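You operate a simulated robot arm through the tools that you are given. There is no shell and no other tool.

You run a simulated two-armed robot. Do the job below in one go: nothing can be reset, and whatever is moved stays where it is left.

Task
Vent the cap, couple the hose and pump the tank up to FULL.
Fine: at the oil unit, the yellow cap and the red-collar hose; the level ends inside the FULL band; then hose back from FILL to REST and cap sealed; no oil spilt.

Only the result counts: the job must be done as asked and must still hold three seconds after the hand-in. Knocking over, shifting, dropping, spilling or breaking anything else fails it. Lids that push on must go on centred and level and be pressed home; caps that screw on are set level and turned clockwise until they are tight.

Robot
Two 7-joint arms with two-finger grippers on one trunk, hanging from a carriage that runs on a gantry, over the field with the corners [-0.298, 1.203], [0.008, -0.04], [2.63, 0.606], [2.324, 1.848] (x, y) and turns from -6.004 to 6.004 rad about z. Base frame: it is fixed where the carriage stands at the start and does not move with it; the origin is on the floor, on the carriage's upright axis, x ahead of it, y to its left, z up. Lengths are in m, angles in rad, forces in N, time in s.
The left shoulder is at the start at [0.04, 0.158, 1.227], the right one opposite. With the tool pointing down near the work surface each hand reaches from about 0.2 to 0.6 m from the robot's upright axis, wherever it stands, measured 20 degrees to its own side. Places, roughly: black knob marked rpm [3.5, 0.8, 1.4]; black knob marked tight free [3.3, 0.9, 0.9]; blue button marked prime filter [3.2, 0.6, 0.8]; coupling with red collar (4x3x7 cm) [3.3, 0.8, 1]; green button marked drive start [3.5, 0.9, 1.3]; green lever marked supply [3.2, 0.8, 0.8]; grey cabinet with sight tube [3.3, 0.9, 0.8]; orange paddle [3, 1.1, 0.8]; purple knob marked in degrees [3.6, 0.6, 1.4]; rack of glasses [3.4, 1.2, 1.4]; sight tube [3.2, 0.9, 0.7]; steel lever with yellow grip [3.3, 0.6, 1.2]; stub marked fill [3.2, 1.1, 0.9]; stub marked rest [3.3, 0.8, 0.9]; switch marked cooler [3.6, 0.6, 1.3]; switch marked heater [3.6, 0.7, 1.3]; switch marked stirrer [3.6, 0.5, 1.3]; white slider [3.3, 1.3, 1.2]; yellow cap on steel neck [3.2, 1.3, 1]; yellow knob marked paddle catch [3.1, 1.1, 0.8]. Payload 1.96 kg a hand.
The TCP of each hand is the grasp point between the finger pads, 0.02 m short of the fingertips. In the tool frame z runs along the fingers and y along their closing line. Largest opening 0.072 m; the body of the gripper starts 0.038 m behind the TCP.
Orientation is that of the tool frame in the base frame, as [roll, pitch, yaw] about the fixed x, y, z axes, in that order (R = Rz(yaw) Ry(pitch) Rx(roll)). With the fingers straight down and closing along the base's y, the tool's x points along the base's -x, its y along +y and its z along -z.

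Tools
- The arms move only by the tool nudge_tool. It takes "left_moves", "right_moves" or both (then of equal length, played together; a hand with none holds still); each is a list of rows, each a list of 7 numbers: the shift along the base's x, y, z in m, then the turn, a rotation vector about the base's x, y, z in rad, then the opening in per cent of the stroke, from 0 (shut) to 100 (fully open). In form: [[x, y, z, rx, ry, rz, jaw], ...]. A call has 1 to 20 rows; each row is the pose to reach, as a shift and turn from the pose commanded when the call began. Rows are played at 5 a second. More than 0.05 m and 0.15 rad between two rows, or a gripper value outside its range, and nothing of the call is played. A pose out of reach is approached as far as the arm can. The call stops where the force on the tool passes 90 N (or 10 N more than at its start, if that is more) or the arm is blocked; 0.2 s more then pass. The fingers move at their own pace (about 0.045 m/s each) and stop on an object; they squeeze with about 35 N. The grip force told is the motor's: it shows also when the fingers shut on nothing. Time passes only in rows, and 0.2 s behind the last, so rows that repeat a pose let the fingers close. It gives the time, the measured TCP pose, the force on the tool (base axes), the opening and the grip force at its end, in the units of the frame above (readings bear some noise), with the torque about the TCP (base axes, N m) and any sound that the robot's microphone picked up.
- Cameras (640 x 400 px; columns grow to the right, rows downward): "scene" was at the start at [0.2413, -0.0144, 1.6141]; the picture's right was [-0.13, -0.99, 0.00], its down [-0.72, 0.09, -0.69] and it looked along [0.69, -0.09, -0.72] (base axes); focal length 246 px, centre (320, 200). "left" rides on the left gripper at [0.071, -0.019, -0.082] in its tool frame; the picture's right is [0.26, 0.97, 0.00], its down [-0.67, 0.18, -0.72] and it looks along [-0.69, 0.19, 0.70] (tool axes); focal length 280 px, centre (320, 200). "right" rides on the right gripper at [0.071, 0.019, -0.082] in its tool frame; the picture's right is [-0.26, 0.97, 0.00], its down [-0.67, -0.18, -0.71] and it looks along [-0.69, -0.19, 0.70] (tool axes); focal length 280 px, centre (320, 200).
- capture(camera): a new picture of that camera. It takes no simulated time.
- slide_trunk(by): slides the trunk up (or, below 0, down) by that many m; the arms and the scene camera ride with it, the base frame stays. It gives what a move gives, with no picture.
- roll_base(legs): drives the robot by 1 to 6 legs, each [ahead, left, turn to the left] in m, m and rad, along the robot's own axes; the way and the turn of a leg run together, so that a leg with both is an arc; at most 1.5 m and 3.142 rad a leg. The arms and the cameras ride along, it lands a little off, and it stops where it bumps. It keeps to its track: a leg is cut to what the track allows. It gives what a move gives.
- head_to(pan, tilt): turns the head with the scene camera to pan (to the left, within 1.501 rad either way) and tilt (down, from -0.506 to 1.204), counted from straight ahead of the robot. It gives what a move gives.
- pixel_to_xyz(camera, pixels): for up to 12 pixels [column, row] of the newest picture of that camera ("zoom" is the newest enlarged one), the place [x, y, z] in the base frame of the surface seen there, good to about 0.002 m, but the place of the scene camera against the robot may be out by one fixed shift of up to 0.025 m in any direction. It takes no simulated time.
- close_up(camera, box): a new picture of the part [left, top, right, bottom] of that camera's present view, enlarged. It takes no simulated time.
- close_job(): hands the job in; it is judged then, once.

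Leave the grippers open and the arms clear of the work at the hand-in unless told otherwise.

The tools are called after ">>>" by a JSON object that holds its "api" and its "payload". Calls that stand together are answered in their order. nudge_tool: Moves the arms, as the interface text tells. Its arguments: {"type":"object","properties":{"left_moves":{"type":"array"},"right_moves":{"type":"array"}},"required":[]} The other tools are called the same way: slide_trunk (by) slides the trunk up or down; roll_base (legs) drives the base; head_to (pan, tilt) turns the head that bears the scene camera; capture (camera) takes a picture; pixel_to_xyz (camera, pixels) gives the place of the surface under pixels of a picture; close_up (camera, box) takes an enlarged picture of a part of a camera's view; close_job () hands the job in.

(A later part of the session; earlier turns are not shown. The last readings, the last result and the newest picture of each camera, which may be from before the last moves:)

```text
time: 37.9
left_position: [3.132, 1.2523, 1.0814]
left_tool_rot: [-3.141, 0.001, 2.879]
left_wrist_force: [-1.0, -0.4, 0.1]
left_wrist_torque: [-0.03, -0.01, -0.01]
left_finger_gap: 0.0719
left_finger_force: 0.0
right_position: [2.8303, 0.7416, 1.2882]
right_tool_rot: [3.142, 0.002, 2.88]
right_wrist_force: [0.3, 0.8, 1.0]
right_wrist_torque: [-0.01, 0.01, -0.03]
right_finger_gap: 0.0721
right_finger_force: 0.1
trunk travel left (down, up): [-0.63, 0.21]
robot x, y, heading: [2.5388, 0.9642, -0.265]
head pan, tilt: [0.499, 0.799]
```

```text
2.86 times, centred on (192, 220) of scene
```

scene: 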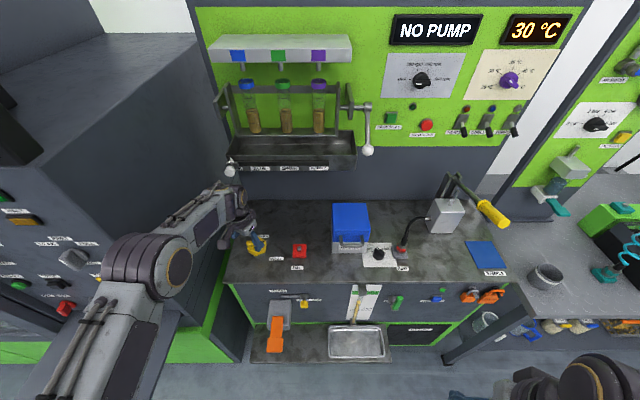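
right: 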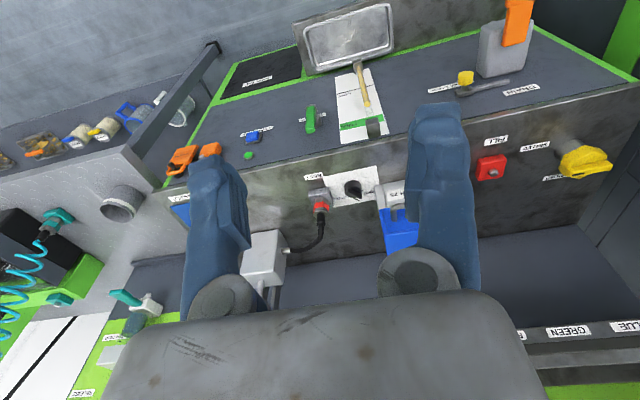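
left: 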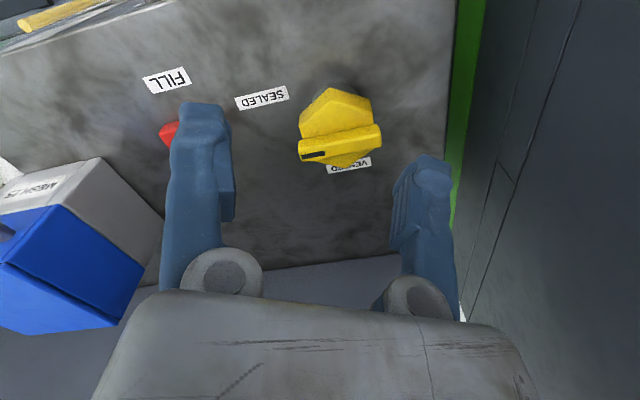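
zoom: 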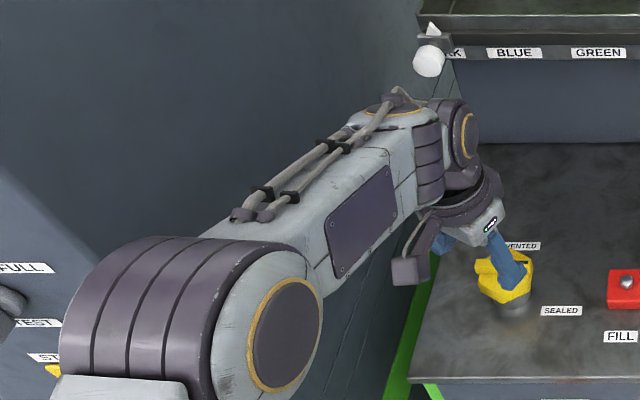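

The arm is nearly stretched (shoulder to wrist about 0.54 of 0.57 m). I back the hand off and up a little, turn the robot 0.25 rad further right with a small shift so the shoulder comes nearer, then lower the trunk by 0.1 m.

>>> {"api": "nudge_tool", "payload": {"left_moves": [[-0.0259, -0.0064, 0.03, 0, 0, 0, 100], [-0.0518, -0.0128, 0.06, 0, 0, 0, 100], [-0.0777, -0.0191, 0.09, 0, 0, 0, 100]]}}

>>> {"api": "roll_base", "payload": {"legs": [[0, 0, -0.25], [-0.048, 0.051, 0]]}}

>>> {"api": "slide_trunk", "payload": {"by": -0.1}}

>>> {"api": "capture", "payload": {"camera": "scene"}}

>>> {"api": "capture", "payload": {"camera": "left"}}

```text
time: 38.7
left_position: [3.0541, 1.2331, 1.1731]
left_tool_rot: [-3.141, 0.0, 2.881]
left_wrist_force: [-0.2, -0.1, -0.7]
left_wrist_torque: [-0.01, -0.06, -0.01]
left_finger_gap: 0.072
left_finger_force: 0.0
right_position: [2.8299, 0.741, 1.2873]
right_tool_rot: [3.141, 0.0, 2.88]
right_wrist_force: [0.4, -0.1, -0.4]
right_wrist_torque: [0.03, -0.01, 0.04]
right_finger_gap: 0.0721
right_finger_force: 0.0
trunk travel left (down, up): [-0.63, 0.21]
robot x, y, heading: [2.5383, 0.9624, -0.259]
head pan, tilt: [0.499, 0.799]
```

```text
time: 40.6
left_position: [3.0895, 1.1633, 1.1724]
left_tool_rot: [3.141, 0.001, 2.627]
left_wrist_force: [-0.7, 0.1, -0.6]
left_wrist_torque: [-0.01, -0.03, 0.03]
left_finger_gap: 0.0722
left_finger_force: 0.0
right_position: [2.7485, 0.7427, 1.2873]
right_tool_rot: [3.14, -0.001, 2.627]
right_wrist_force: [-0.1, 0.2, 0.2]
right_wrist_torque: [-0.03, -0.01, 0.0]
right_finger_gap: 0.0721
right_finger_force: 0.1
trunk travel left (down, up): [-0.63, 0.21]
robot x, y, heading: [2.5198, 1.0317, -0.515]
head pan, tilt: [0.499, 0.799]
```

```text
time: 41.9
left_position: [3.0889, 1.1637, 1.0723]
left_tool_rot: [-3.141, 0.002, 2.627]
left_wrist_force: [0.8, -0.6, 0.0]
left_wrist_torque: [0.0, 0.0, -0.01]
left_finger_gap: 0.072
left_finger_force: 0.1
right_position: [2.7501, 0.7409, 1.1868]
right_tool_rot: [-3.141, 0.002, 2.629]
right_wrist_force: [0.2, -0.2, 0.5]
right_wrist_torque: [0.01, 0.02, 0.0]
right_finger_gap: 0.072
right_finger_force: 0.0
trunk travel left (down, up): [-0.53, 0.31]
robot x, y, heading: [2.5192, 1.0337, -0.514]
head pan, tilt: [0.499, 0.799]
```

```text
taken
```

scene: 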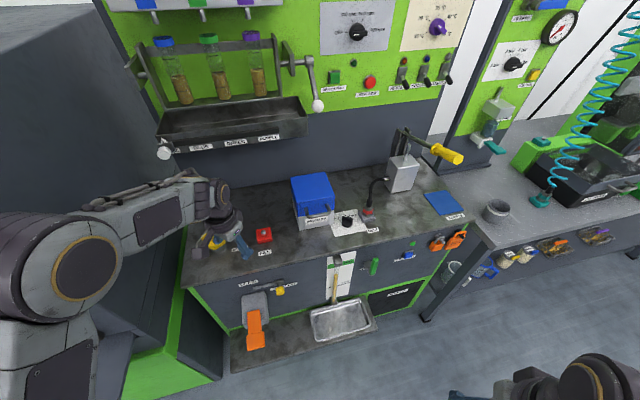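

```text
taken
```

left: 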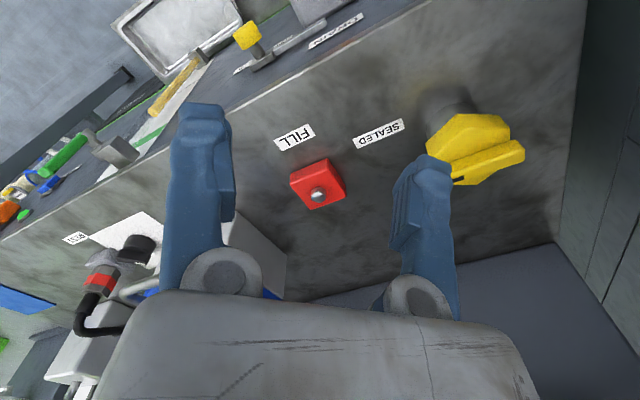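

The hand is at [3.089, 1.164, 1.072]. I turn it so the fingers close across the bar (−0.815 rad about z) and bring it above the cap at z≈1.06.

>>> {"api": "nudge_tool", "payload": {"left_moves": [[0.0135, 0.0149, 0, 0, 0, -0.1164, 100], [0.027, 0.0298, 0, 0, 0, -0.2328, 100], [0.0406, 0.0447, 0, 0, 0, -0.3491, 100], [0.0541, 0.0596, 0, 0, 0, -0.4655, 100], [0.0677, 0.0745, 0, 0, 0, -0.5819, 100], [0.0812, 0.0894, -0.006, 0, 0, -0.6983, 70], [0.0948, 0.1043, -0.012, 0, 0, -0.8146, 50], [0.0948, 0.1043, -0.012, 0, 0, -0.8146, 50]]}}

>>> {"api": "capture", "payload": {"camera": "left"}}

>>> {"api": "close_up", "payload": {"camera": "scene", "box": [80, 110, 304, 250]}}

```text
time: 43.7
left_position: [3.1835, 1.2675, 1.0622]
left_tool_rot: [3.141, -0.001, 1.812]
left_wrist_force: [-0.2, -0.2, 0.0]
left_wrist_torque: [0.0, -0.01, 0.01]
left_finger_gap: 0.0359
left_finger_force: 0.0
right_position: [2.7483, 0.7416, 1.1875]
right_tool_rot: [-3.141, 0.003, 2.629]
right_wrist_force: [-0.1, -0.1, -0.2]
right_wrist_torque: [0.02, 0.0, -0.02]
right_finger_gap: 0.072
right_finger_force: 0.0
trunk travel left (down, up): [-0.53, 0.31]
robot x, y, heading: [2.5197, 1.0308, -0.518]
head pan, tilt: [0.499, 0.799]
```

```text
taken
```

left: 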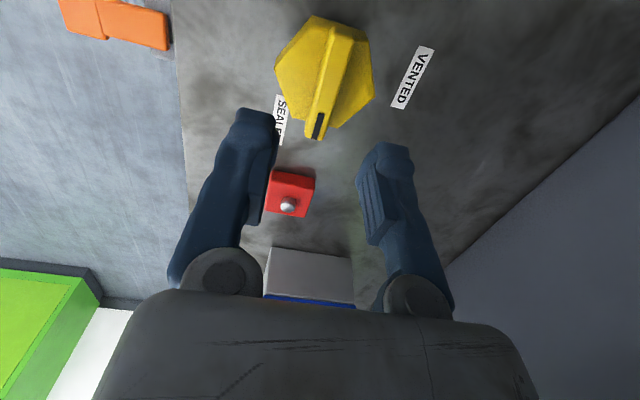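

```text
2.86 times, centred on (192, 180) of scene
```

zoom: 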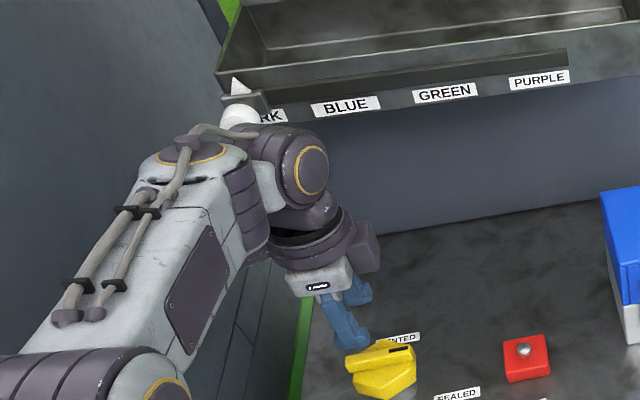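

The wrist appears close to the slider's white ball in the view. I read where the wrist surfaces and the ball are.

>>> {"api": "pixel_to_xyz", "payload": {"camera": "zoom", "pixels": [[310, 170], [270, 150], [290, 130], [240, 118], [215, 130], [225, 180], [320, 215], [320, 280], [240, 88], [260, 100], [350, 240], [185, 150]]}}

>>> {"api": "close_up", "payload": {"camera": "left", "box": [240, 0, 432, 120]}}

```text
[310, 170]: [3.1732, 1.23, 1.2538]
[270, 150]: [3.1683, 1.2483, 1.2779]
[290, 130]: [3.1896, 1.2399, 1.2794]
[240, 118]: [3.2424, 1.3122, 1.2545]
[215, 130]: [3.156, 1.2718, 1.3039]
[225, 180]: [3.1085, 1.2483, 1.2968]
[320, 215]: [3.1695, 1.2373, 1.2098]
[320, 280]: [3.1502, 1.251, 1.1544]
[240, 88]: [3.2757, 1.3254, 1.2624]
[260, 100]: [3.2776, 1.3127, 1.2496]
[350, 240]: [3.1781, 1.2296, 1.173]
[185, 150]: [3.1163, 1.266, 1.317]
```

```text
3.33 times, centred on (336, 60) of left
```

zoom: 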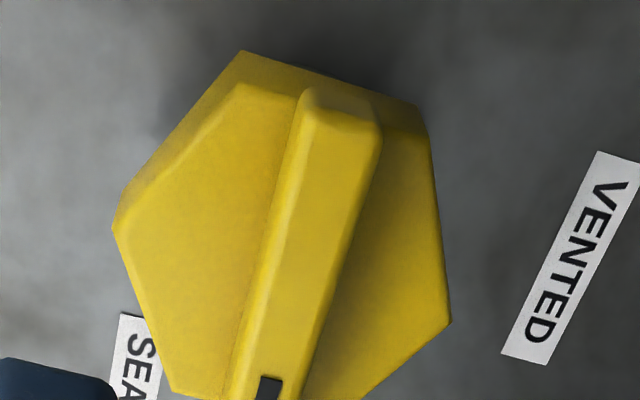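

The wrist clears the ball by about 6 cm and will pass below it as it goes down, so no tilt is needed. I read the bar's edges from this enlarged left view.

>>> {"api": "pixel_to_xyz", "payload": {"camera": "zoom", "pixels": [[335, 120], [295, 290], [320, 110], [365, 140], [270, 270], [320, 270], [255, 380], [290, 390], [345, 100], [180, 200], [420, 250], [270, 385]]}}

```text
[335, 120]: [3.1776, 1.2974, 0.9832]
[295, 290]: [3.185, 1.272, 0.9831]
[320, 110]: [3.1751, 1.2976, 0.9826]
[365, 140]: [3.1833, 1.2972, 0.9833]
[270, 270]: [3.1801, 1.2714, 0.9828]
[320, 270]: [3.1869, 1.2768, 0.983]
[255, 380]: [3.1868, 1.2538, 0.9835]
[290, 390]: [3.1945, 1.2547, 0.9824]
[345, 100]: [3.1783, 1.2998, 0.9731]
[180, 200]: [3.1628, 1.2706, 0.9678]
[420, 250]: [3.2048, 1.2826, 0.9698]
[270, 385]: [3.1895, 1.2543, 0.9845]
```

The bar's centre line is about 2 mm beyond the TCP; otherwise well aligned. I lower to TCP z≈0.9925 around the bar and close the fingers.

>>> {"api": "nudge_tool", "payload": {"left_moves": [[0.002, 0.0005, -0.03, 0, 0, 0, 50], [0.002, 0.0005, -0.055, 0, 0, 0, 50], [0.002, 0.0005, -0.0695, 0, 0, 0, 50], [0.002, 0.0005, -0.0695, 0, 0, 0, 50]]}}

>>> {"api": "capture", "payload": {"camera": "left"}}

```text
time: 44.7
left_position: [3.1855, 1.2696, 0.9921]
left_tool_rot: [3.141, 0.0, 1.814]
left_wrist_force: [1.2, -0.4, 0.7]
left_wrist_torque: [-0.01, 0.02, 0.01]
left_finger_gap: 0.036
left_finger_force: 0.1
right_position: [2.7477, 0.7427, 1.187]
right_tool_rot: [-3.141, 0.0, 2.628]
right_wrist_force: [1.2, 0.0, 0.1]
right_wrist_torque: [-0.02, -0.02, 0.04]
right_finger_gap: 0.072
right_finger_force: 0.0
trunk travel left (down, up): [-0.53, 0.31]
robot x, y, heading: [2.5223, 1.037, -0.516]
head pan, tilt: [0.499, 0.799]
```

```text
taken
```

left: 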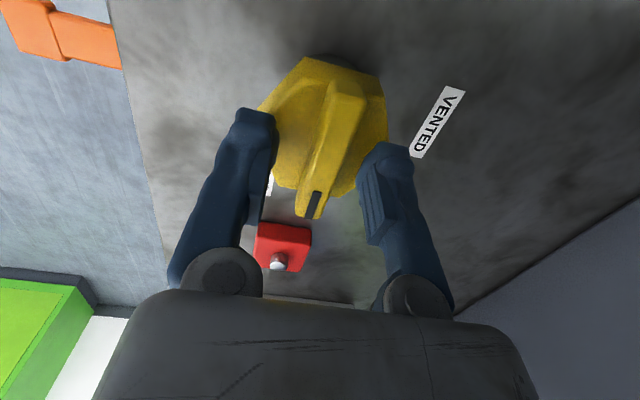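

The fingers straddle the bar with no contact. I close them.

>>> {"api": "nudge_tool", "payload": {"left_moves": [[0, 0, 0, 0, 0, 0, 0], [0, 0, 0, 0, 0, 0, 0], [0, 0, 0, 0, 0, 0, 0], [0, 0, 0, 0, 0, 0, 0]]}}

>>> {"api": "capture", "payload": {"camera": "left"}}

```text
time: 45.7
left_position: [3.1874, 1.2692, 0.9932]
left_tool_rot: [3.137, 0.001, 1.814]
left_wrist_force: [18.6, 4.6, -13.3]
left_wrist_torque: [-0.16, -0.35, 0.02]
left_finger_gap: 0.0133
left_finger_force: 40.2
right_position: [2.7504, 0.7426, 1.1881]
right_tool_rot: [3.14, 0.002, 2.626]
right_wrist_force: [-0.4, 0.0, 0.1]
right_wrist_torque: [-0.02, 0.04, 0.01]
right_finger_gap: 0.0721
right_finger_force: 0.0
trunk travel left (down, up): [-0.53, 0.31]
robot x, y, heading: [2.5248, 1.0331, -0.516]
head pan, tilt: [0.499, 0.799]
```

```text
taken
```

left: 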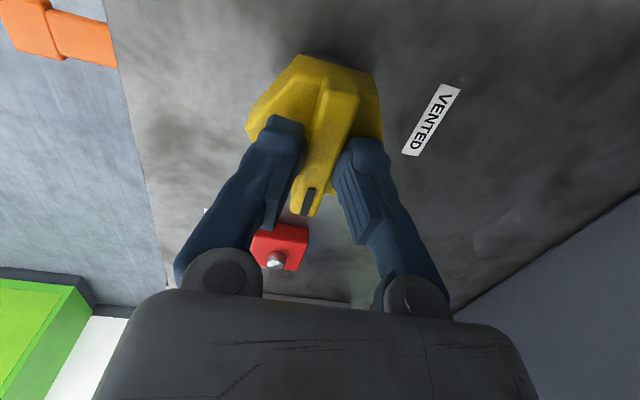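

The bar is gripped (gap 13.3 mm). The reaction shows the bar about 2 mm farther, so I add that shift and turn anticlockwise 0.6 rad, checking the forces.

>>> {"api": "nudge_tool", "payload": {"left_moves": [[0.002, 0.0005, 0, 0, 0, 0, 0], [0.002, 0.0005, 0, 0, 0, 0.1, 0], [0.002, 0.0005, 0, 0, 0, 0.2, 0], [0.002, 0.0005, 0, 0, 0, 0.3, 0], [0.002, 0.0005, 0, 0, 0, 0.4, 0], [0.002, 0.0005, 0, 0, 0, 0.5, 0], [0.002, 0.0005, 0, 0, 0, 0.6, 0]]}}

>>> {"api": "capture", "payload": {"camera": "left"}}

```text
time: 47.3
left_position: [3.1872, 1.2684, 0.9909]
left_tool_rot: [-3.141, -0.001, 2.412]
left_wrist_force: [-18.7, -0.5, 30.3]
left_wrist_torque: [-0.05, 0.26, -0.05]
left_finger_gap: 0.0133
left_finger_force: 39.7
right_position: [2.7481, 0.7425, 1.1851]
right_tool_rot: [-3.138, 0.0, 2.629]
right_wrist_force: [0.0, 0.2, -0.2]
right_wrist_torque: [-0.02, -0.04, 0.02]
right_finger_gap: 0.0723
right_finger_force: 0.0
trunk travel left (down, up): [-0.53, 0.31]
robot x, y, heading: [2.5237, 1.0303, -0.52]
head pan, tilt: [0.499, 0.799]
```

```text
taken
```

left: 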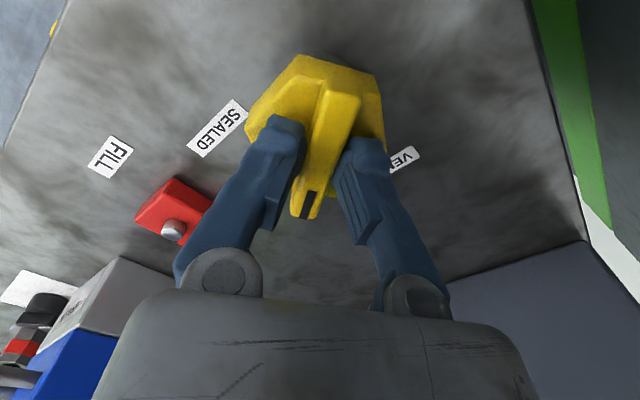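

The cap turns along freely. I continue anticlockwise by a further 0.97 rad, easing the position slightly.

>>> {"api": "nudge_tool", "payload": {"left_moves": [[-0.0012, 0, 0.0015, 0, 0, 0.1, 0], [-0.0012, 0, 0.0015, 0, 0, 0.2, 0], [-0.0012, 0, 0.0015, 0, 0, 0.3, 0], [-0.0012, 0, 0.0015, 0, 0, 0.4, 0], [-0.0012, 0, 0.0015, 0, 0, 0.5, 0], [-0.0012, 0, 0.0015, 0, 0, 0.6, 0], [-0.0012, 0, 0.0015, 0, 0, 0.7, 0], [-0.0012, 0, 0.0015, 0, 0, 0.8, 0], [-0.0012, 0, 0.0015, 0, 0, 0.9, 0], [-0.0012, 0, 0.0015, 0, 0, 0.97, 0]]}}

>>> {"api": "capture", "payload": {"camera": "left"}}

>>> {"api": "close_up", "payload": {"camera": "scene", "box": [130, 150, 290, 250]}}

```text
time: 49.5
left_position: [3.1872, 1.2676, 0.9919]
left_tool_rot: [3.14, -0.001, -2.9]
left_wrist_force: [11.0, 3.6, -19.8]
left_wrist_torque: [0.04, -0.14, -0.01]
left_finger_gap: 0.0134
left_finger_force: 40.2
right_position: [2.7487, 0.7425, 1.1869]
right_tool_rot: [-3.141, 0.002, 2.628]
right_wrist_force: [0.3, 0.6, 0.1]
right_wrist_torque: [-0.02, -0.02, 0.01]
right_finger_gap: 0.0722
right_finger_force: 0.1
trunk travel left (down, up): [-0.53, 0.31]
robot x, y, heading: [2.52, 1.0321, -0.519]
head pan, tilt: [0.499, 0.799]
```

```text
taken
```

left: 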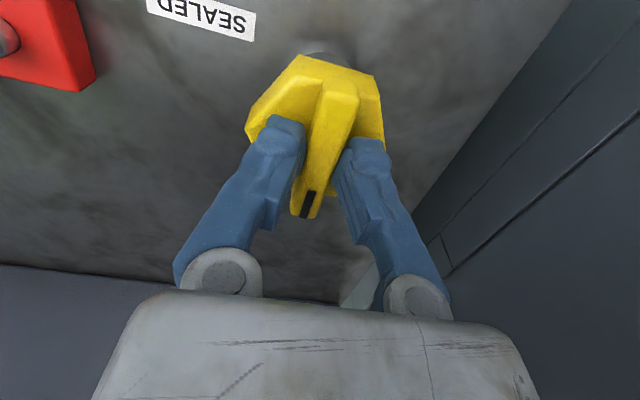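

```text
4.00 times, centred on (210, 200) of scene
```

zoom: 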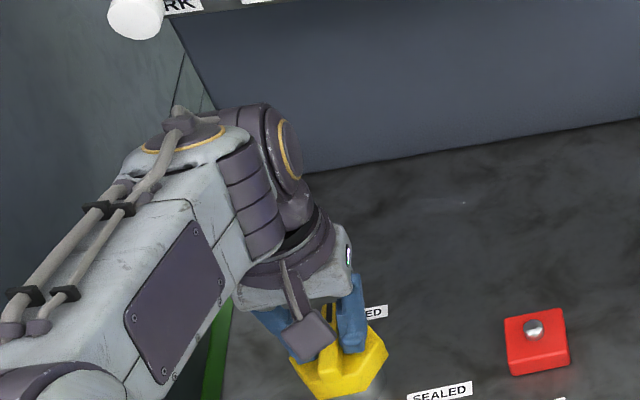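

The mark now points toward VENTED. I feel for an end stop by turning 0.1 rad further and reading the torque.

>>> {"api": "nudge_tool", "payload": {"left_moves": [[0.0005, 0, -0.0008, 0, 0, 0.05, 0], [0.0005, 0, -0.0008, 0, 0, 0.1, 0], [0.0005, 0, -0.0008, 0, 0, 0.1, 0]]}}

```text
time: 50.3
left_position: [3.1859, 1.2682, 0.9912]
left_tool_rot: [-3.141, -0.001, -2.798]
left_wrist_force: [-8.2, -1.7, 10.7]
left_wrist_torque: [-0.1, 0.4, -0.54]
left_finger_gap: 0.0141
left_finger_force: 39.4
right_position: [2.7485, 0.7417, 1.1885]
right_tool_rot: [-3.14, 0.0, 2.628]
right_wrist_force: [-0.4, -0.2, 0.1]
right_wrist_torque: [0.01, 0.02, 0.0]
right_finger_gap: 0.072
right_finger_force: 0.0
trunk travel left (down, up): [-0.53, 0.31]
robot x, y, heading: [2.5204, 1.0315, -0.513]
head pan, tilt: [0.499, 0.799]
```

The end stop shows (torque −0.54), so the cap is at VENTED. I relax the turn, open the fingers and lift up and back.

>>> {"api": "nudge_tool", "payload": {"left_moves": [[0, 0, 0, 0, 0, -0.06, 0], [0, 0, 0, 0, 0, -0.06, 40], [0, 0, 0, 0, 0, -0.06, 40], [0, 0, 0, 0, 0, -0.06, 40], [0, 0, 0.02, 0, 0, -0.06, 40], [0, 0, 0.045, 0, 0, -0.06, 40], [-0.03, -0.0075, 0.06, 0, 0, -0.06, 60], [-0.06, -0.015, 0.08, 0, 0, -0.06, 100], [-0.097, -0.024, 0.09, 0, 0, -0.06, 100]]}}

>>> {"api": "capture", "payload": {"camera": "left"}}

>>> {"api": "close_up", "payload": {"camera": "scene", "box": [130, 180, 290, 280]}}

```text
time: 52.3
left_position: [3.0891, 1.242, 1.082]
left_tool_rot: [3.141, 0.001, -2.86]
left_wrist_force: [-0.7, 0.1, -0.3]
left_wrist_torque: [0.01, -0.01, 0.0]
left_finger_gap: 0.0723
left_finger_force: 0.0
right_position: [2.7477, 0.7424, 1.1865]
right_tool_rot: [-3.141, 0.0, 2.626]
right_wrist_force: [0.3, 0.1, -0.1]
right_wrist_torque: [0.02, 0.01, -0.04]
right_finger_gap: 0.072
right_finger_force: 0.1
trunk travel left (down, up): [-0.53, 0.31]
robot x, y, heading: [2.5266, 1.0318, -0.514]
head pan, tilt: [0.499, 0.799]
```

```text
taken
```

left: 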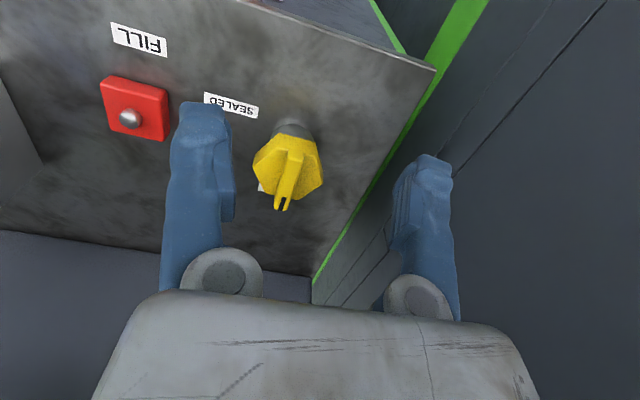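

```text
4.00 times, centred on (210, 230) of scene
```

zoom: 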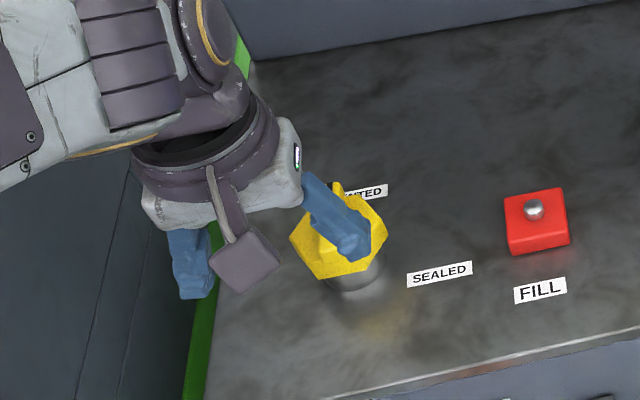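

The cap's mark points to VENTED. Next is the hose. I pull the left hand back and up, turning it back to its natural direction, before driving right.

>>> {"api": "nudge_tool", "payload": {"left_moves": [[-0.0194, -0.0048, 0.01, 0, 0, -0.128, 100], [-0.0388, -0.0096, 0.02, 0, 0, -0.257, 100], [-0.0583, -0.0144, 0.03, 0, 0, -0.385, 100], [-0.0777, -0.0191, 0.04, 0, 0, -0.513, 100], [-0.0971, -0.0239, 0.05, 0, 0, -0.642, 100], [-0.1165, -0.0287, 0.06, 0, 0, -0.77, 100]]}}

>>> {"api": "roll_base", "payload": {"legs": [[0, 0, 0.206], [0.178, -0.29, 0]]}}

>>> {"api": "head_to", "payload": {"pan": 0.45, "tilt": 0.75}}

>>> {"api": "capture", "payload": {"camera": "scene"}}

>>> {"api": "capture", "payload": {"camera": "left"}}

```text
time: 53.7
left_position: [2.9735, 1.2143, 1.1412]
left_tool_rot: [3.141, 0.001, 2.649]
left_wrist_force: [-0.5, 0.7, -0.1]
left_wrist_torque: [-0.04, 0.02, 0.01]
left_finger_gap: 0.0721
left_finger_force: 0.1
right_position: [2.7485, 0.7419, 1.1882]
right_tool_rot: [-3.14, 0.002, 2.627]
right_wrist_force: [-0.2, -1.0, -0.6]
right_wrist_torque: [-0.01, 0.03, -0.04]
right_finger_gap: 0.072
right_finger_force: 0.1
trunk travel left (down, up): [-0.53, 0.31]
robot x, y, heading: [2.5214, 1.0326, -0.511]
head pan, tilt: [0.499, 0.799]
```

```text
time: 56.7
left_position: [3.0077, 0.9702, 1.1414]
left_tool_rot: [-3.139, 0.0, 2.856]
left_wrist_force: [0.4, 0.0, -1.2]
left_wrist_torque: [0.0, -0.02, -0.01]
left_finger_gap: 0.0719
left_finger_force: 0.0
right_position: [2.8824, 0.462, 1.1874]
right_tool_rot: [3.141, 0.003, 2.832]
right_wrist_force: [0.1, 0.7, 0.1]
right_wrist_torque: [0.01, 0.03, 0.01]
right_finger_gap: 0.072
right_finger_force: 0.1
trunk travel left (down, up): [-0.53, 0.31]
robot x, y, heading: [2.6004, 0.7009, -0.314]
head pan, tilt: [0.499, 0.799]
```

```text
time: 57.4
left_position: [3.0071, 0.9698, 1.1419]
left_tool_rot: [3.141, -0.001, 2.854]
left_wrist_force: [-0.2, 0.5, -0.4]
left_wrist_torque: [0.02, 0.0, 0.0]
left_finger_gap: 0.0722
left_finger_force: 0.1
right_position: [2.8824, 0.4635, 1.1881]
right_tool_rot: [-3.141, 0.0, 2.832]
right_wrist_force: [0.3, 0.3, 0.2]
right_wrist_torque: [0.01, 0.0, 0.01]
right_finger_gap: 0.0719
right_finger_force: 0.2
trunk travel left (down, up): [-0.53, 0.31]
robot x, y, heading: [2.6028, 0.7014, -0.31]
head pan, tilt: [0.45, 0.75]
```

```text
taken
```

scene: 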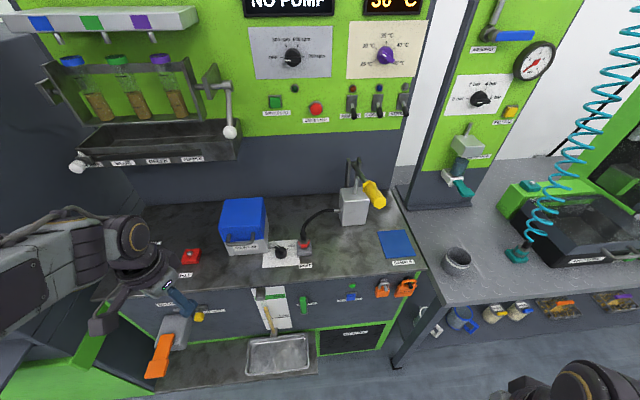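

```text
taken
```

left: 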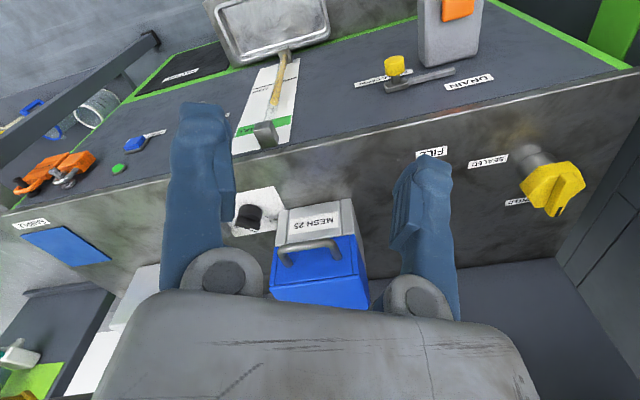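

The left hand is at [3.007, 0.970, 1.142]. I move it to the right, in front of the coupling, to look at it with the left camera.

>>> {"api": "nudge_tool", "payload": {"left_moves": [[0.0163, -0.0346, 0, 0, 0, 0, 100], [0.0325, -0.0693, 0, 0, 0, 0, 100], [0.0488, -0.1039, 0, 0, 0, 0, 100], [0.065, -0.1385, -0.02, 0, 0, 0, 100], [0.065, -0.1385, -0.02, 0, 0, 0, 100]]}}

>>> {"api": "capture", "payload": {"camera": "left"}}

```text
time: 58.6
left_position: [3.0731, 0.8319, 1.1227]
left_tool_rot: [-3.142, -0.001, 2.855]
left_wrist_force: [-0.9, -0.4, 0.0]
left_wrist_torque: [-0.02, -0.01, 0.02]
left_finger_gap: 0.0721
left_finger_force: 0.0
right_position: [2.8813, 0.4627, 1.187]
right_tool_rot: [-3.141, 0.0, 2.831]
right_wrist_force: [0.1, 0.8, -0.1]
right_wrist_torque: [0.02, 0.0, -0.03]
right_finger_gap: 0.0723
right_finger_force: 0.1
trunk travel left (down, up): [-0.53, 0.31]
robot x, y, heading: [2.6053, 0.7048, -0.311]
head pan, tilt: [0.45, 0.75]
```

```text
taken
```

left: 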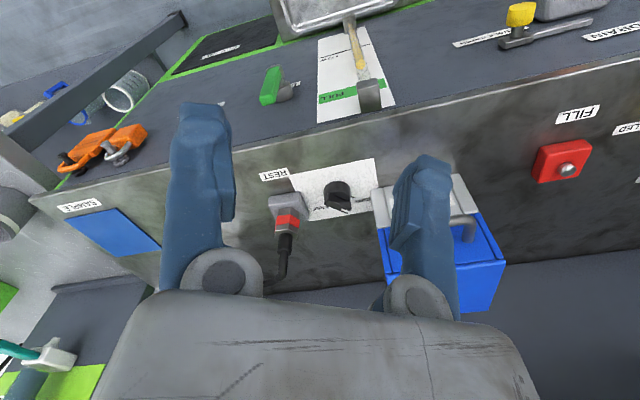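

The coupling is now visible at (287,215). I enlarge it and read its points.

>>> {"api": "close_up", "payload": {"camera": "left", "box": [247, 170, 375, 250]}}

>>> {"api": "pixel_to_xyz", "payload": {"camera": "zoom", "pixels": [[170, 250], [240, 250], [205, 235], [205, 270], [205, 205], [160, 235], [265, 235], [195, 305], [190, 350], [115, 160], [285, 120], [440, 110]]}}

```text
5.00 times, centred on (311, 210) of left
```

zoom: 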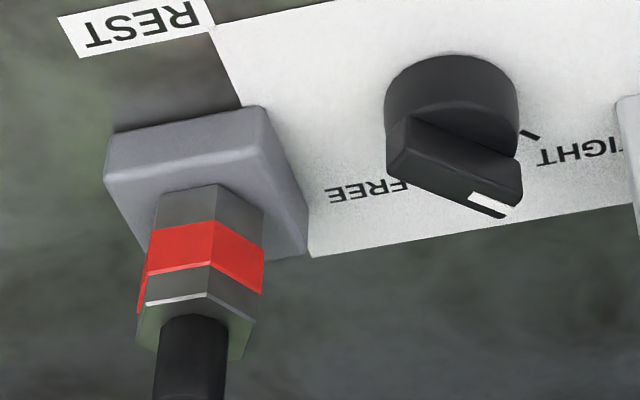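

```text
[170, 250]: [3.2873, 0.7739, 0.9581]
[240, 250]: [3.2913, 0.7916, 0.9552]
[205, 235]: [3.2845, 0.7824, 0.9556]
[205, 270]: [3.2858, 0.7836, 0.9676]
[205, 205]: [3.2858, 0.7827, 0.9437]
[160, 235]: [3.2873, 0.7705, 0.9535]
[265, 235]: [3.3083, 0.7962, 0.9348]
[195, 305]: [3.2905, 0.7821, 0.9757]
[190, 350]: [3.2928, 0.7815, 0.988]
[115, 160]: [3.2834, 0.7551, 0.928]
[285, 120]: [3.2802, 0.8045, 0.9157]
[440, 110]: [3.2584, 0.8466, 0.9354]
```

The hex's flats face forward and at ±60°; its axis is at about [3.303, 0.778], hex from z≈0.93 to 0.977 with the hose rising from the top. I will approach tilted 50° from the front-left so the hose passes between the fingers. First I tilt and go to a pre-grasp point.

>>> {"api": "nudge_tool", "payload": {"left_moves": [[0.0215, -0.0045, -0.0141, -0.0347, -0.1198, 0, 100], [0.043, -0.0089, -0.0282, -0.0694, -0.2396, 0, 100], [0.0645, -0.0134, -0.0423, -0.1041, -0.3594, 0, 100], [0.0861, -0.0179, -0.0564, -0.1389, -0.4791, 0, 100], [0.1076, -0.0224, -0.0705, -0.1736, -0.5989, 0, 100], [0.1291, -0.0268, -0.0846, -0.2083, -0.7187, 0, 100], [0.1506, -0.0313, -0.0987, -0.243, -0.8385, 0, 100], [0.1506, -0.0313, -0.0987, -0.243, -0.8385, 0, 100]]}}

>>> {"api": "capture", "payload": {"camera": "left"}}

>>> {"api": "capture", "payload": {"camera": "scene"}}

```text
time: 60.4
left_position: [3.2243, 0.7994, 1.0246]
left_tool_rot: [3.138, 0.875, 2.853]
left_wrist_force: [-1.0, 0.0, 0.0]
left_wrist_torque: [0.03, 0.0, 0.01]
left_finger_gap: 0.0719
left_finger_force: 0.1
right_position: [2.8816, 0.4631, 1.1886]
right_tool_rot: [-3.141, 0.0, 2.831]
right_wrist_force: [1.1, -0.2, 0.5]
right_wrist_torque: [0.07, -0.01, 0.01]
right_finger_gap: 0.0719
right_finger_force: 0.0
trunk travel left (down, up): [-0.53, 0.31]
robot x, y, heading: [2.6042, 0.701, -0.309]
head pan, tilt: [0.45, 0.75]
```

```text
taken
```

left: 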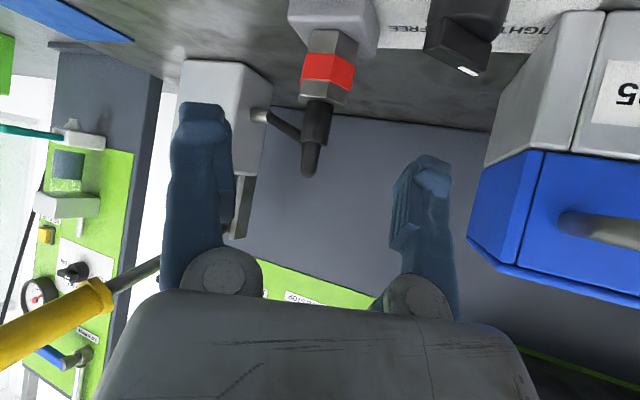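

```text
taken
```

scene: 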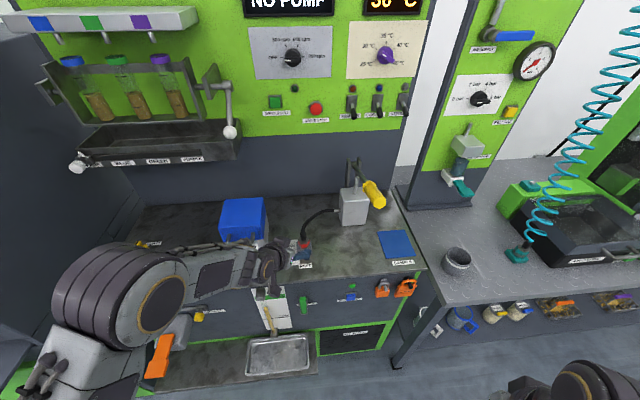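

The tool is tilted and the coupling sits between the fingers' lines at (328,70). I enlarge to check the hex's axis and faces.

>>> {"api": "close_up", "payload": {"camera": "left", "box": [264, 0, 424, 100]}}

>>> {"api": "pixel_to_xyz", "payload": {"camera": "zoom", "pixels": [[190, 270], [270, 280], [340, 290], [190, 170], [280, 190], [350, 210], [240, 340], [200, 330], [320, 350], [255, 395], [210, 395], [130, 60]]}}

```text
4.00 times, centred on (344, 50) of left
```

zoom: 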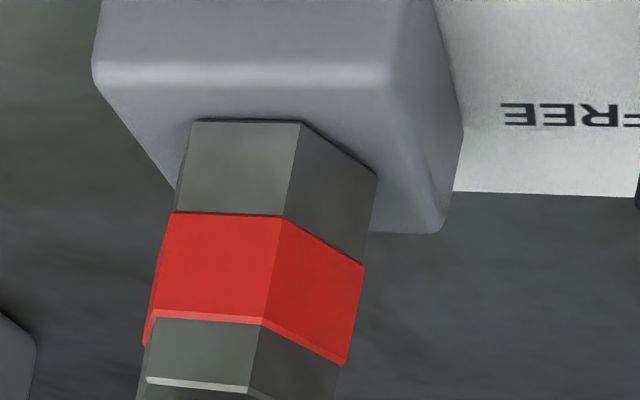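

```text
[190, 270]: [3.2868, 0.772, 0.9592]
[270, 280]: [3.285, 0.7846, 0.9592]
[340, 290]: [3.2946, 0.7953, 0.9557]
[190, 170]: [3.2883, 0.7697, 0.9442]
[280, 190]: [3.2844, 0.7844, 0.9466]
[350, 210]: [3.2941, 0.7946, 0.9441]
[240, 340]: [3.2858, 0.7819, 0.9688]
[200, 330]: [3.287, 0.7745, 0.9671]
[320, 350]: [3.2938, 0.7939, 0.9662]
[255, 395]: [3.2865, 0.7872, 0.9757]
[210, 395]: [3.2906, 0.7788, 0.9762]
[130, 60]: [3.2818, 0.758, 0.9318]
```

The hex's front flat is parallel to the panel and 3.2 cm across flats; axis at [3.302, 0.781]. I slide the open fingers along the tilt around the hex.

>>> {"api": "nudge_tool", "payload": {"left_moves": [[0.017, -0.001, -0.0162, 0, 0, 0, 100], [0.0354, -0.0063, -0.0323, 0, 0, 0, 100], [0.0538, -0.0117, -0.0485, 0, 0, 0, 100], [0.0722, -0.017, -0.0646, 0, 0, 0, 100], [0.0722, -0.017, -0.0646, 0, 0, 0, 100]]}}

>>> {"api": "capture", "payload": {"camera": "left"}}

>>> {"api": "close_up", "payload": {"camera": "scene", "box": [220, 180, 380, 280]}}

```text
time: 61.6
left_position: [3.295, 0.7848, 0.9583]
left_tool_rot: [3.137, 0.874, 2.855]
left_wrist_force: [-0.1, -0.3, -0.4]
left_wrist_torque: [-0.01, -0.03, -0.01]
left_finger_gap: 0.0723
left_finger_force: 0.2
right_position: [2.8817, 0.4629, 1.1877]
right_tool_rot: [3.141, -0.001, 2.83]
right_wrist_force: [-0.3, 0.1, -0.2]
right_wrist_torque: [-0.01, -0.01, 0.02]
right_finger_gap: 0.0718
right_finger_force: 0.1
trunk travel left (down, up): [-0.53, 0.31]
robot x, y, heading: [2.6014, 0.7032, -0.314]
head pan, tilt: [0.45, 0.75]
```

```text
taken
```

left: 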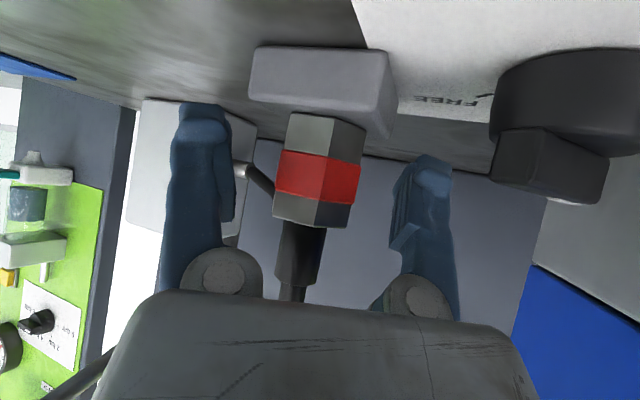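

```text
4.00 times, centred on (300, 230) of scene
```

zoom: 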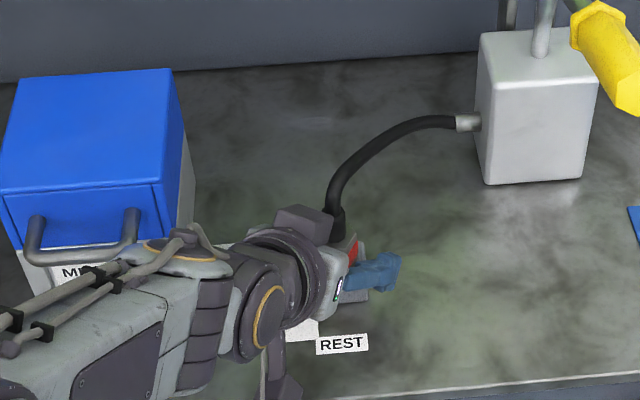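

Fingers straddle the hex without contact. I close them.

>>> {"api": "nudge_tool", "payload": {"left_moves": [[0, 0, 0, 0, 0, 0, 0], [0, 0, 0, 0, 0, 0, 0], [0, 0, 0, 0, 0, 0, 0], [0, 0, 0, 0, 0, 0, 0]]}}

>>> {"api": "capture", "payload": {"camera": "left"}}

```text
time: 62.6
left_position: [3.2949, 0.7832, 0.9584]
left_tool_rot: [3.137, 0.873, 2.852]
left_wrist_force: [0.2, -2.7, -0.3]
left_wrist_torque: [-0.01, 0.01, -0.02]
left_finger_gap: 0.0288
left_finger_force: 35.1
right_position: [2.8813, 0.4619, 1.1879]
right_tool_rot: [-3.14, 0.002, 2.832]
right_wrist_force: [0.0, 0.6, 0.8]
right_wrist_torque: [-0.01, 0.0, 0.0]
right_finger_gap: 0.072
right_finger_force: 0.0
trunk travel left (down, up): [-0.53, 0.31]
robot x, y, heading: [2.5991, 0.6985, -0.314]
head pan, tilt: [0.45, 0.75]
```

```text
taken
```

left: 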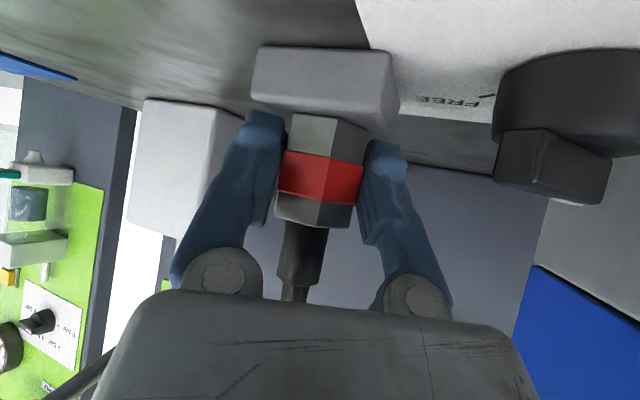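

Gripped well (gap 28.8 mm, side forces near zero). I lift gently by 6 mm and read the force, to learn whether it is held.

>>> {"api": "nudge_tool", "payload": {"left_moves": [[0, 0, 0.002, 0, 0, 0, 0], [0, 0, 0.004, 0, 0, 0, 0], [0, 0, 0.006, 0, 0, 0, 0]]}}

>>> {"api": "capture", "payload": {"camera": "left"}}

```text
time: 63.4
left_position: [3.2943, 0.7834, 0.966]
left_tool_rot: [3.136, 0.875, 2.853]
left_wrist_force: [0.5, -0.1, -1.1]
left_wrist_torque: [0.0, 0.02, -0.01]
left_finger_gap: 0.0285
left_finger_force: 34.7
right_position: [2.8816, 0.464, 1.1875]
right_tool_rot: [-3.141, -0.001, 2.83]
right_wrist_force: [-1.0, -1.5, -0.3]
right_wrist_torque: [0.01, 0.01, -0.01]
right_finger_gap: 0.072
right_finger_force: 0.0
trunk travel left (down, up): [-0.53, 0.31]
robot x, y, heading: [2.6056, 0.7004, -0.315]
head pan, tilt: [0.45, 0.75]
```

```text
taken
```

left: 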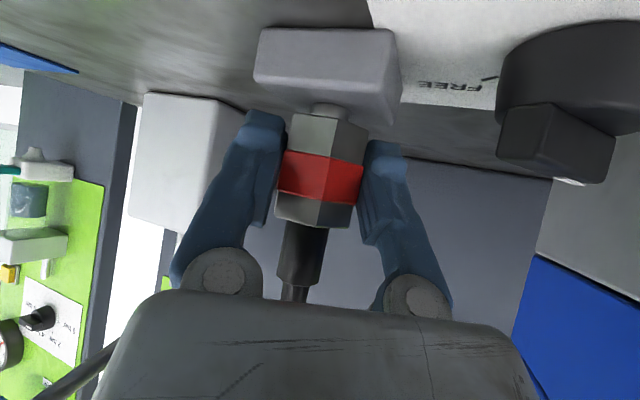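

The coupling comes off the REST stub freely; the stub shows below it. I lift it straight up 0.14 m, then draw it back a little so it passes in front of and above the MESH box.

>>> {"api": "nudge_tool", "payload": {"left_moves": [[0, 0, 0.02, 0, 0, 0, 0], [0, 0, 0.045, 0, 0, 0, 0], [0, 0, 0.07, 0, 0, 0, 0], [0, 0, 0.095, 0, 0, 0, 0], [0, 0, 0.12, 0, 0, 0, 0], [0, 0, 0.14, 0, 0, 0, 0], [-0.0194, -0.0048, 0.145, 0, 0, 0, 0], [-0.0388, -0.0096, 0.145, 0, 0, 0, 0], [-0.0583, -0.0144, 0.145, 0, 0, 0, 0]]}}

>>> {"api": "capture", "payload": {"camera": "left"}}

>>> {"api": "capture", "payload": {"camera": "scene"}}

```text
time: 65.4
left_position: [3.2356, 0.7704, 1.111]
left_tool_rot: [3.139, 0.872, 2.855]
left_wrist_force: [-0.6, -0.2, -1.1]
left_wrist_torque: [0.01, 0.01, 0.02]
left_finger_gap: 0.0285
left_finger_force: 35.1
right_position: [2.8812, 0.4622, 1.1863]
right_tool_rot: [3.141, -0.001, 2.83]
right_wrist_force: [0.2, -0.1, -0.8]
right_wrist_torque: [-0.01, 0.0, 0.01]
right_finger_gap: 0.0718
right_finger_force: 0.0
trunk travel left (down, up): [-0.53, 0.31]
robot x, y, heading: [2.6033, 0.7045, -0.309]
head pan, tilt: [0.45, 0.75]
```

```text
taken
```

left: 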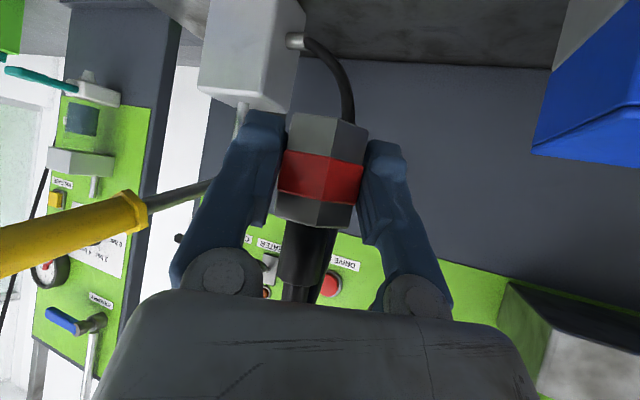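

```text
taken
```

scene: 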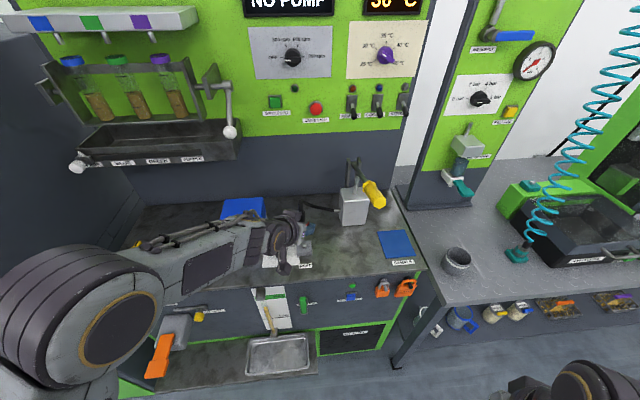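

Carried up, force stays near zero so the hose isn't pulling. I now move it left toward FILL, in front of the MESH box, half the way first.

>>> {"api": "nudge_tool", "payload": {"left_moves": [[-0.0134, 0.0375, 0, 0, 0, 0, 0], [-0.0267, 0.0749, 0, 0, 0, 0, 0], [-0.0401, 0.1124, 0, 0, 0, 0, 0], [-0.0534, 0.1498, 0, 0, 0, 0, 0], [-0.0668, 0.1873, 0, 0, 0, 0, 0]]}}

>>> {"api": "capture", "payload": {"camera": "scene"}}

>>> {"api": "capture", "payload": {"camera": "left"}}

```text
time: 66.6
left_position: [3.1682, 0.96, 1.1096]
left_tool_rot: [3.139, 0.873, 2.854]
left_wrist_force: [0.0, -0.2, -0.5]
left_wrist_torque: [0.0, 0.02, 0.01]
left_finger_gap: 0.0289
left_finger_force: 35.0
right_position: [2.8817, 0.4624, 1.1884]
right_tool_rot: [3.14, -0.001, 2.831]
right_wrist_force: [-0.2, 0.8, 0.8]
right_wrist_torque: [-0.03, 0.02, 0.01]
right_finger_gap: 0.0721
right_finger_force: 0.1
trunk travel left (down, up): [-0.53, 0.31]
robot x, y, heading: [2.6022, 0.6971, -0.314]
head pan, tilt: [0.45, 0.75]
```

```text
taken
```

scene: 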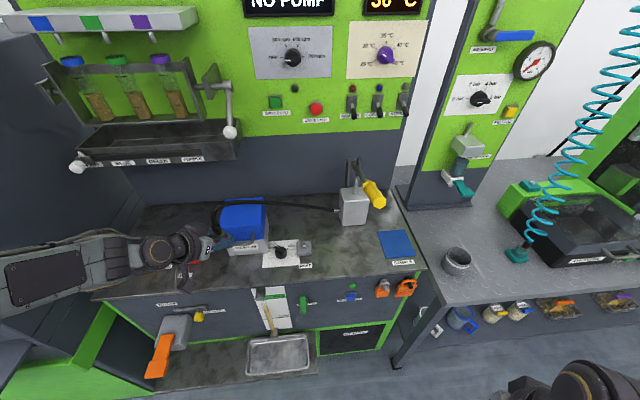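

```text
taken
```

left: 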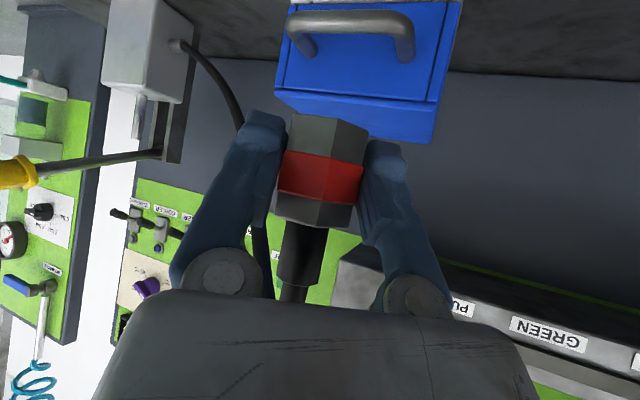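

Still fine. The hose lies over behind the MESH box. I continue left toward FILL.

>>> {"api": "nudge_tool", "payload": {"left_moves": [[-0.0134, 0.0375, 0, 0, 0, 0, 0], [-0.0267, 0.0749, 0, 0, 0, 0, 0], [-0.0401, 0.1124, 0, 0, 0, 0, 0], [-0.0534, 0.1498, 0, 0, 0, 0, 0], [-0.0534, 0.1498, 0, 0, 0, 0, 0]]}}

>>> {"api": "capture", "payload": {"camera": "left"}}

>>> {"api": "capture", "payload": {"camera": "scene"}}

```text
time: 67.8
left_position: [3.1134, 1.1095, 1.1096]
left_tool_rot: [3.137, 0.874, 2.853]
left_wrist_force: [0.7, -0.6, -0.9]
left_wrist_torque: [0.02, 0.0, -0.03]
left_finger_gap: 0.0286
left_finger_force: 35.0
right_position: [2.8823, 0.4616, 1.1872]
right_tool_rot: [3.14, 0.0, 2.83]
right_wrist_force: [-0.3, -0.4, -0.3]
right_wrist_torque: [0.03, 0.02, 0.01]
right_finger_gap: 0.0721
right_finger_force: 0.1
trunk travel left (down, up): [-0.53, 0.31]
robot x, y, heading: [2.6025, 0.7019, -0.313]
head pan, tilt: [0.45, 0.75]
```

```text
taken
```

left: 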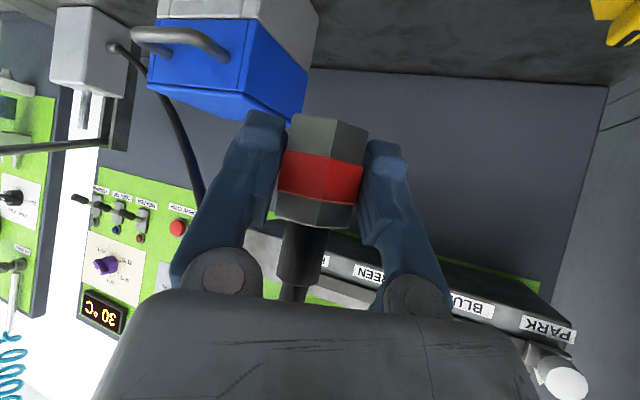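

```text
taken
```

scene: 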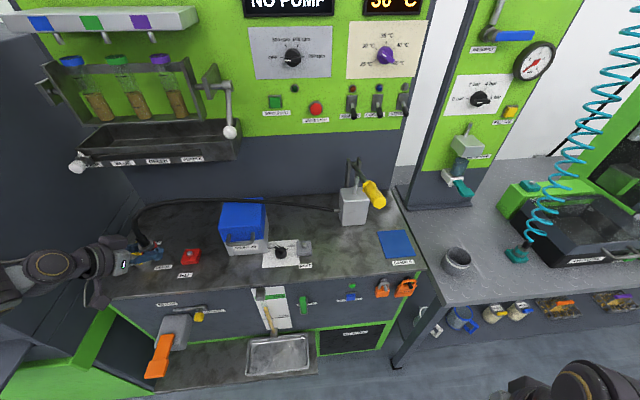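

The scene camera sees both the empty REST stub and FILL. Since its shift is fixed, the difference between the two nubs is exact; I enlarge both and read the nubs' places.

>>> {"api": "close_up", "payload": {"camera": "scene", "box": [160, 235, 224, 275]}}

>>> {"api": "pixel_to_xyz", "payload": {"camera": "scene", "pixels": [[192, 254], [305, 244]]}}

>>> {"api": "close_up", "payload": {"camera": "scene", "box": [270, 225, 334, 265]}}

```text
10.00 times, centred on (192, 255) of scene
```

zoom: 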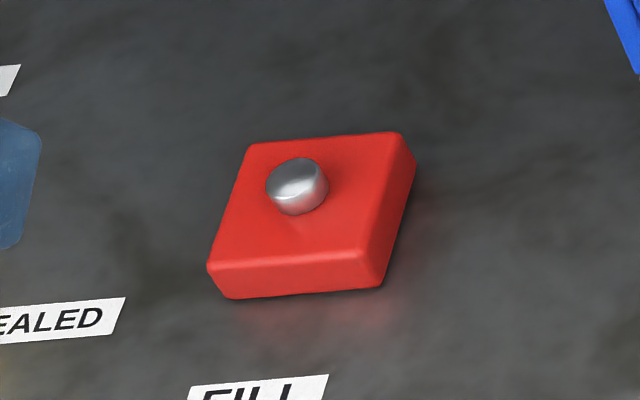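

```text
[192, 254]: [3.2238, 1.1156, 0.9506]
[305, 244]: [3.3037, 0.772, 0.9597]
```

```text
10.00 times, centred on (302, 245) of scene
```

zoom: 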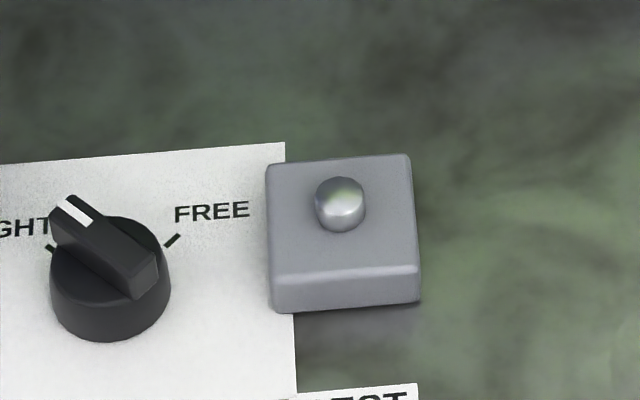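

The knob points at TIGHT (it belongs to the MESH box clamp, and the hose came off without it, so I leave it). I read the REST nub's top and sides now, then FILL's.

>>> {"api": "pixel_to_xyz", "payload": {"camera": "zoom", "pixels": [[340, 190], [325, 190], [355, 190], [340, 182], [340, 215], [290, 240], [390, 240], [345, 270], [280, 170], [400, 165]]}}

>>> {"api": "close_up", "payload": {"camera": "scene", "box": [160, 235, 224, 275]}}

>>> {"api": "pixel_to_xyz", "payload": {"camera": "zoom", "pixels": [[297, 172], [280, 172], [315, 172], [297, 163], [297, 205], [240, 225], [350, 225], [300, 245], [255, 155], [390, 150]]}}

```text
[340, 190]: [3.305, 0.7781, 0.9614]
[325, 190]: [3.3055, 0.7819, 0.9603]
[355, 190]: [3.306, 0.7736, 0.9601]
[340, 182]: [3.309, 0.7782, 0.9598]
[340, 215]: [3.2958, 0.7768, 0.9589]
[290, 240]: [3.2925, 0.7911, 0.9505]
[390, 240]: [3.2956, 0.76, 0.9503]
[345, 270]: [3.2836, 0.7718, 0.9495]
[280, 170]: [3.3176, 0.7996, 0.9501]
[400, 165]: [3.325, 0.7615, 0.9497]
```

```text
10.00 times, centred on (192, 255) of scene
```

zoom: 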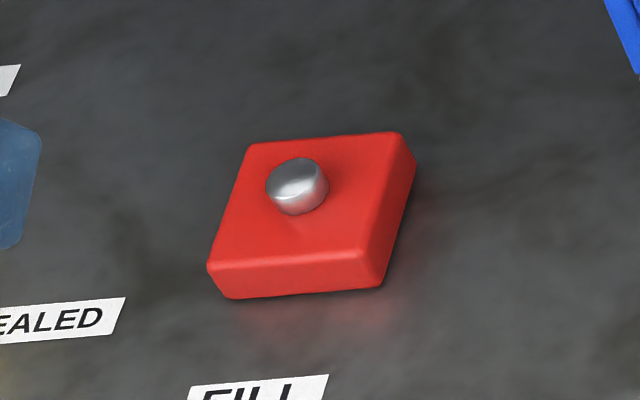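

```text
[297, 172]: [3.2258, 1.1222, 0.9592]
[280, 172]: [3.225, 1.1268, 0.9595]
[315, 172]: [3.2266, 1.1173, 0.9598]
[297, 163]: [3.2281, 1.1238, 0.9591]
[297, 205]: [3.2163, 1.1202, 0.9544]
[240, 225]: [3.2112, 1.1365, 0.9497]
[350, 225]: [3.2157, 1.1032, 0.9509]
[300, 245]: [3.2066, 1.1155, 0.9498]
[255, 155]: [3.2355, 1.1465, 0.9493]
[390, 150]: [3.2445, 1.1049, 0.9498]
```

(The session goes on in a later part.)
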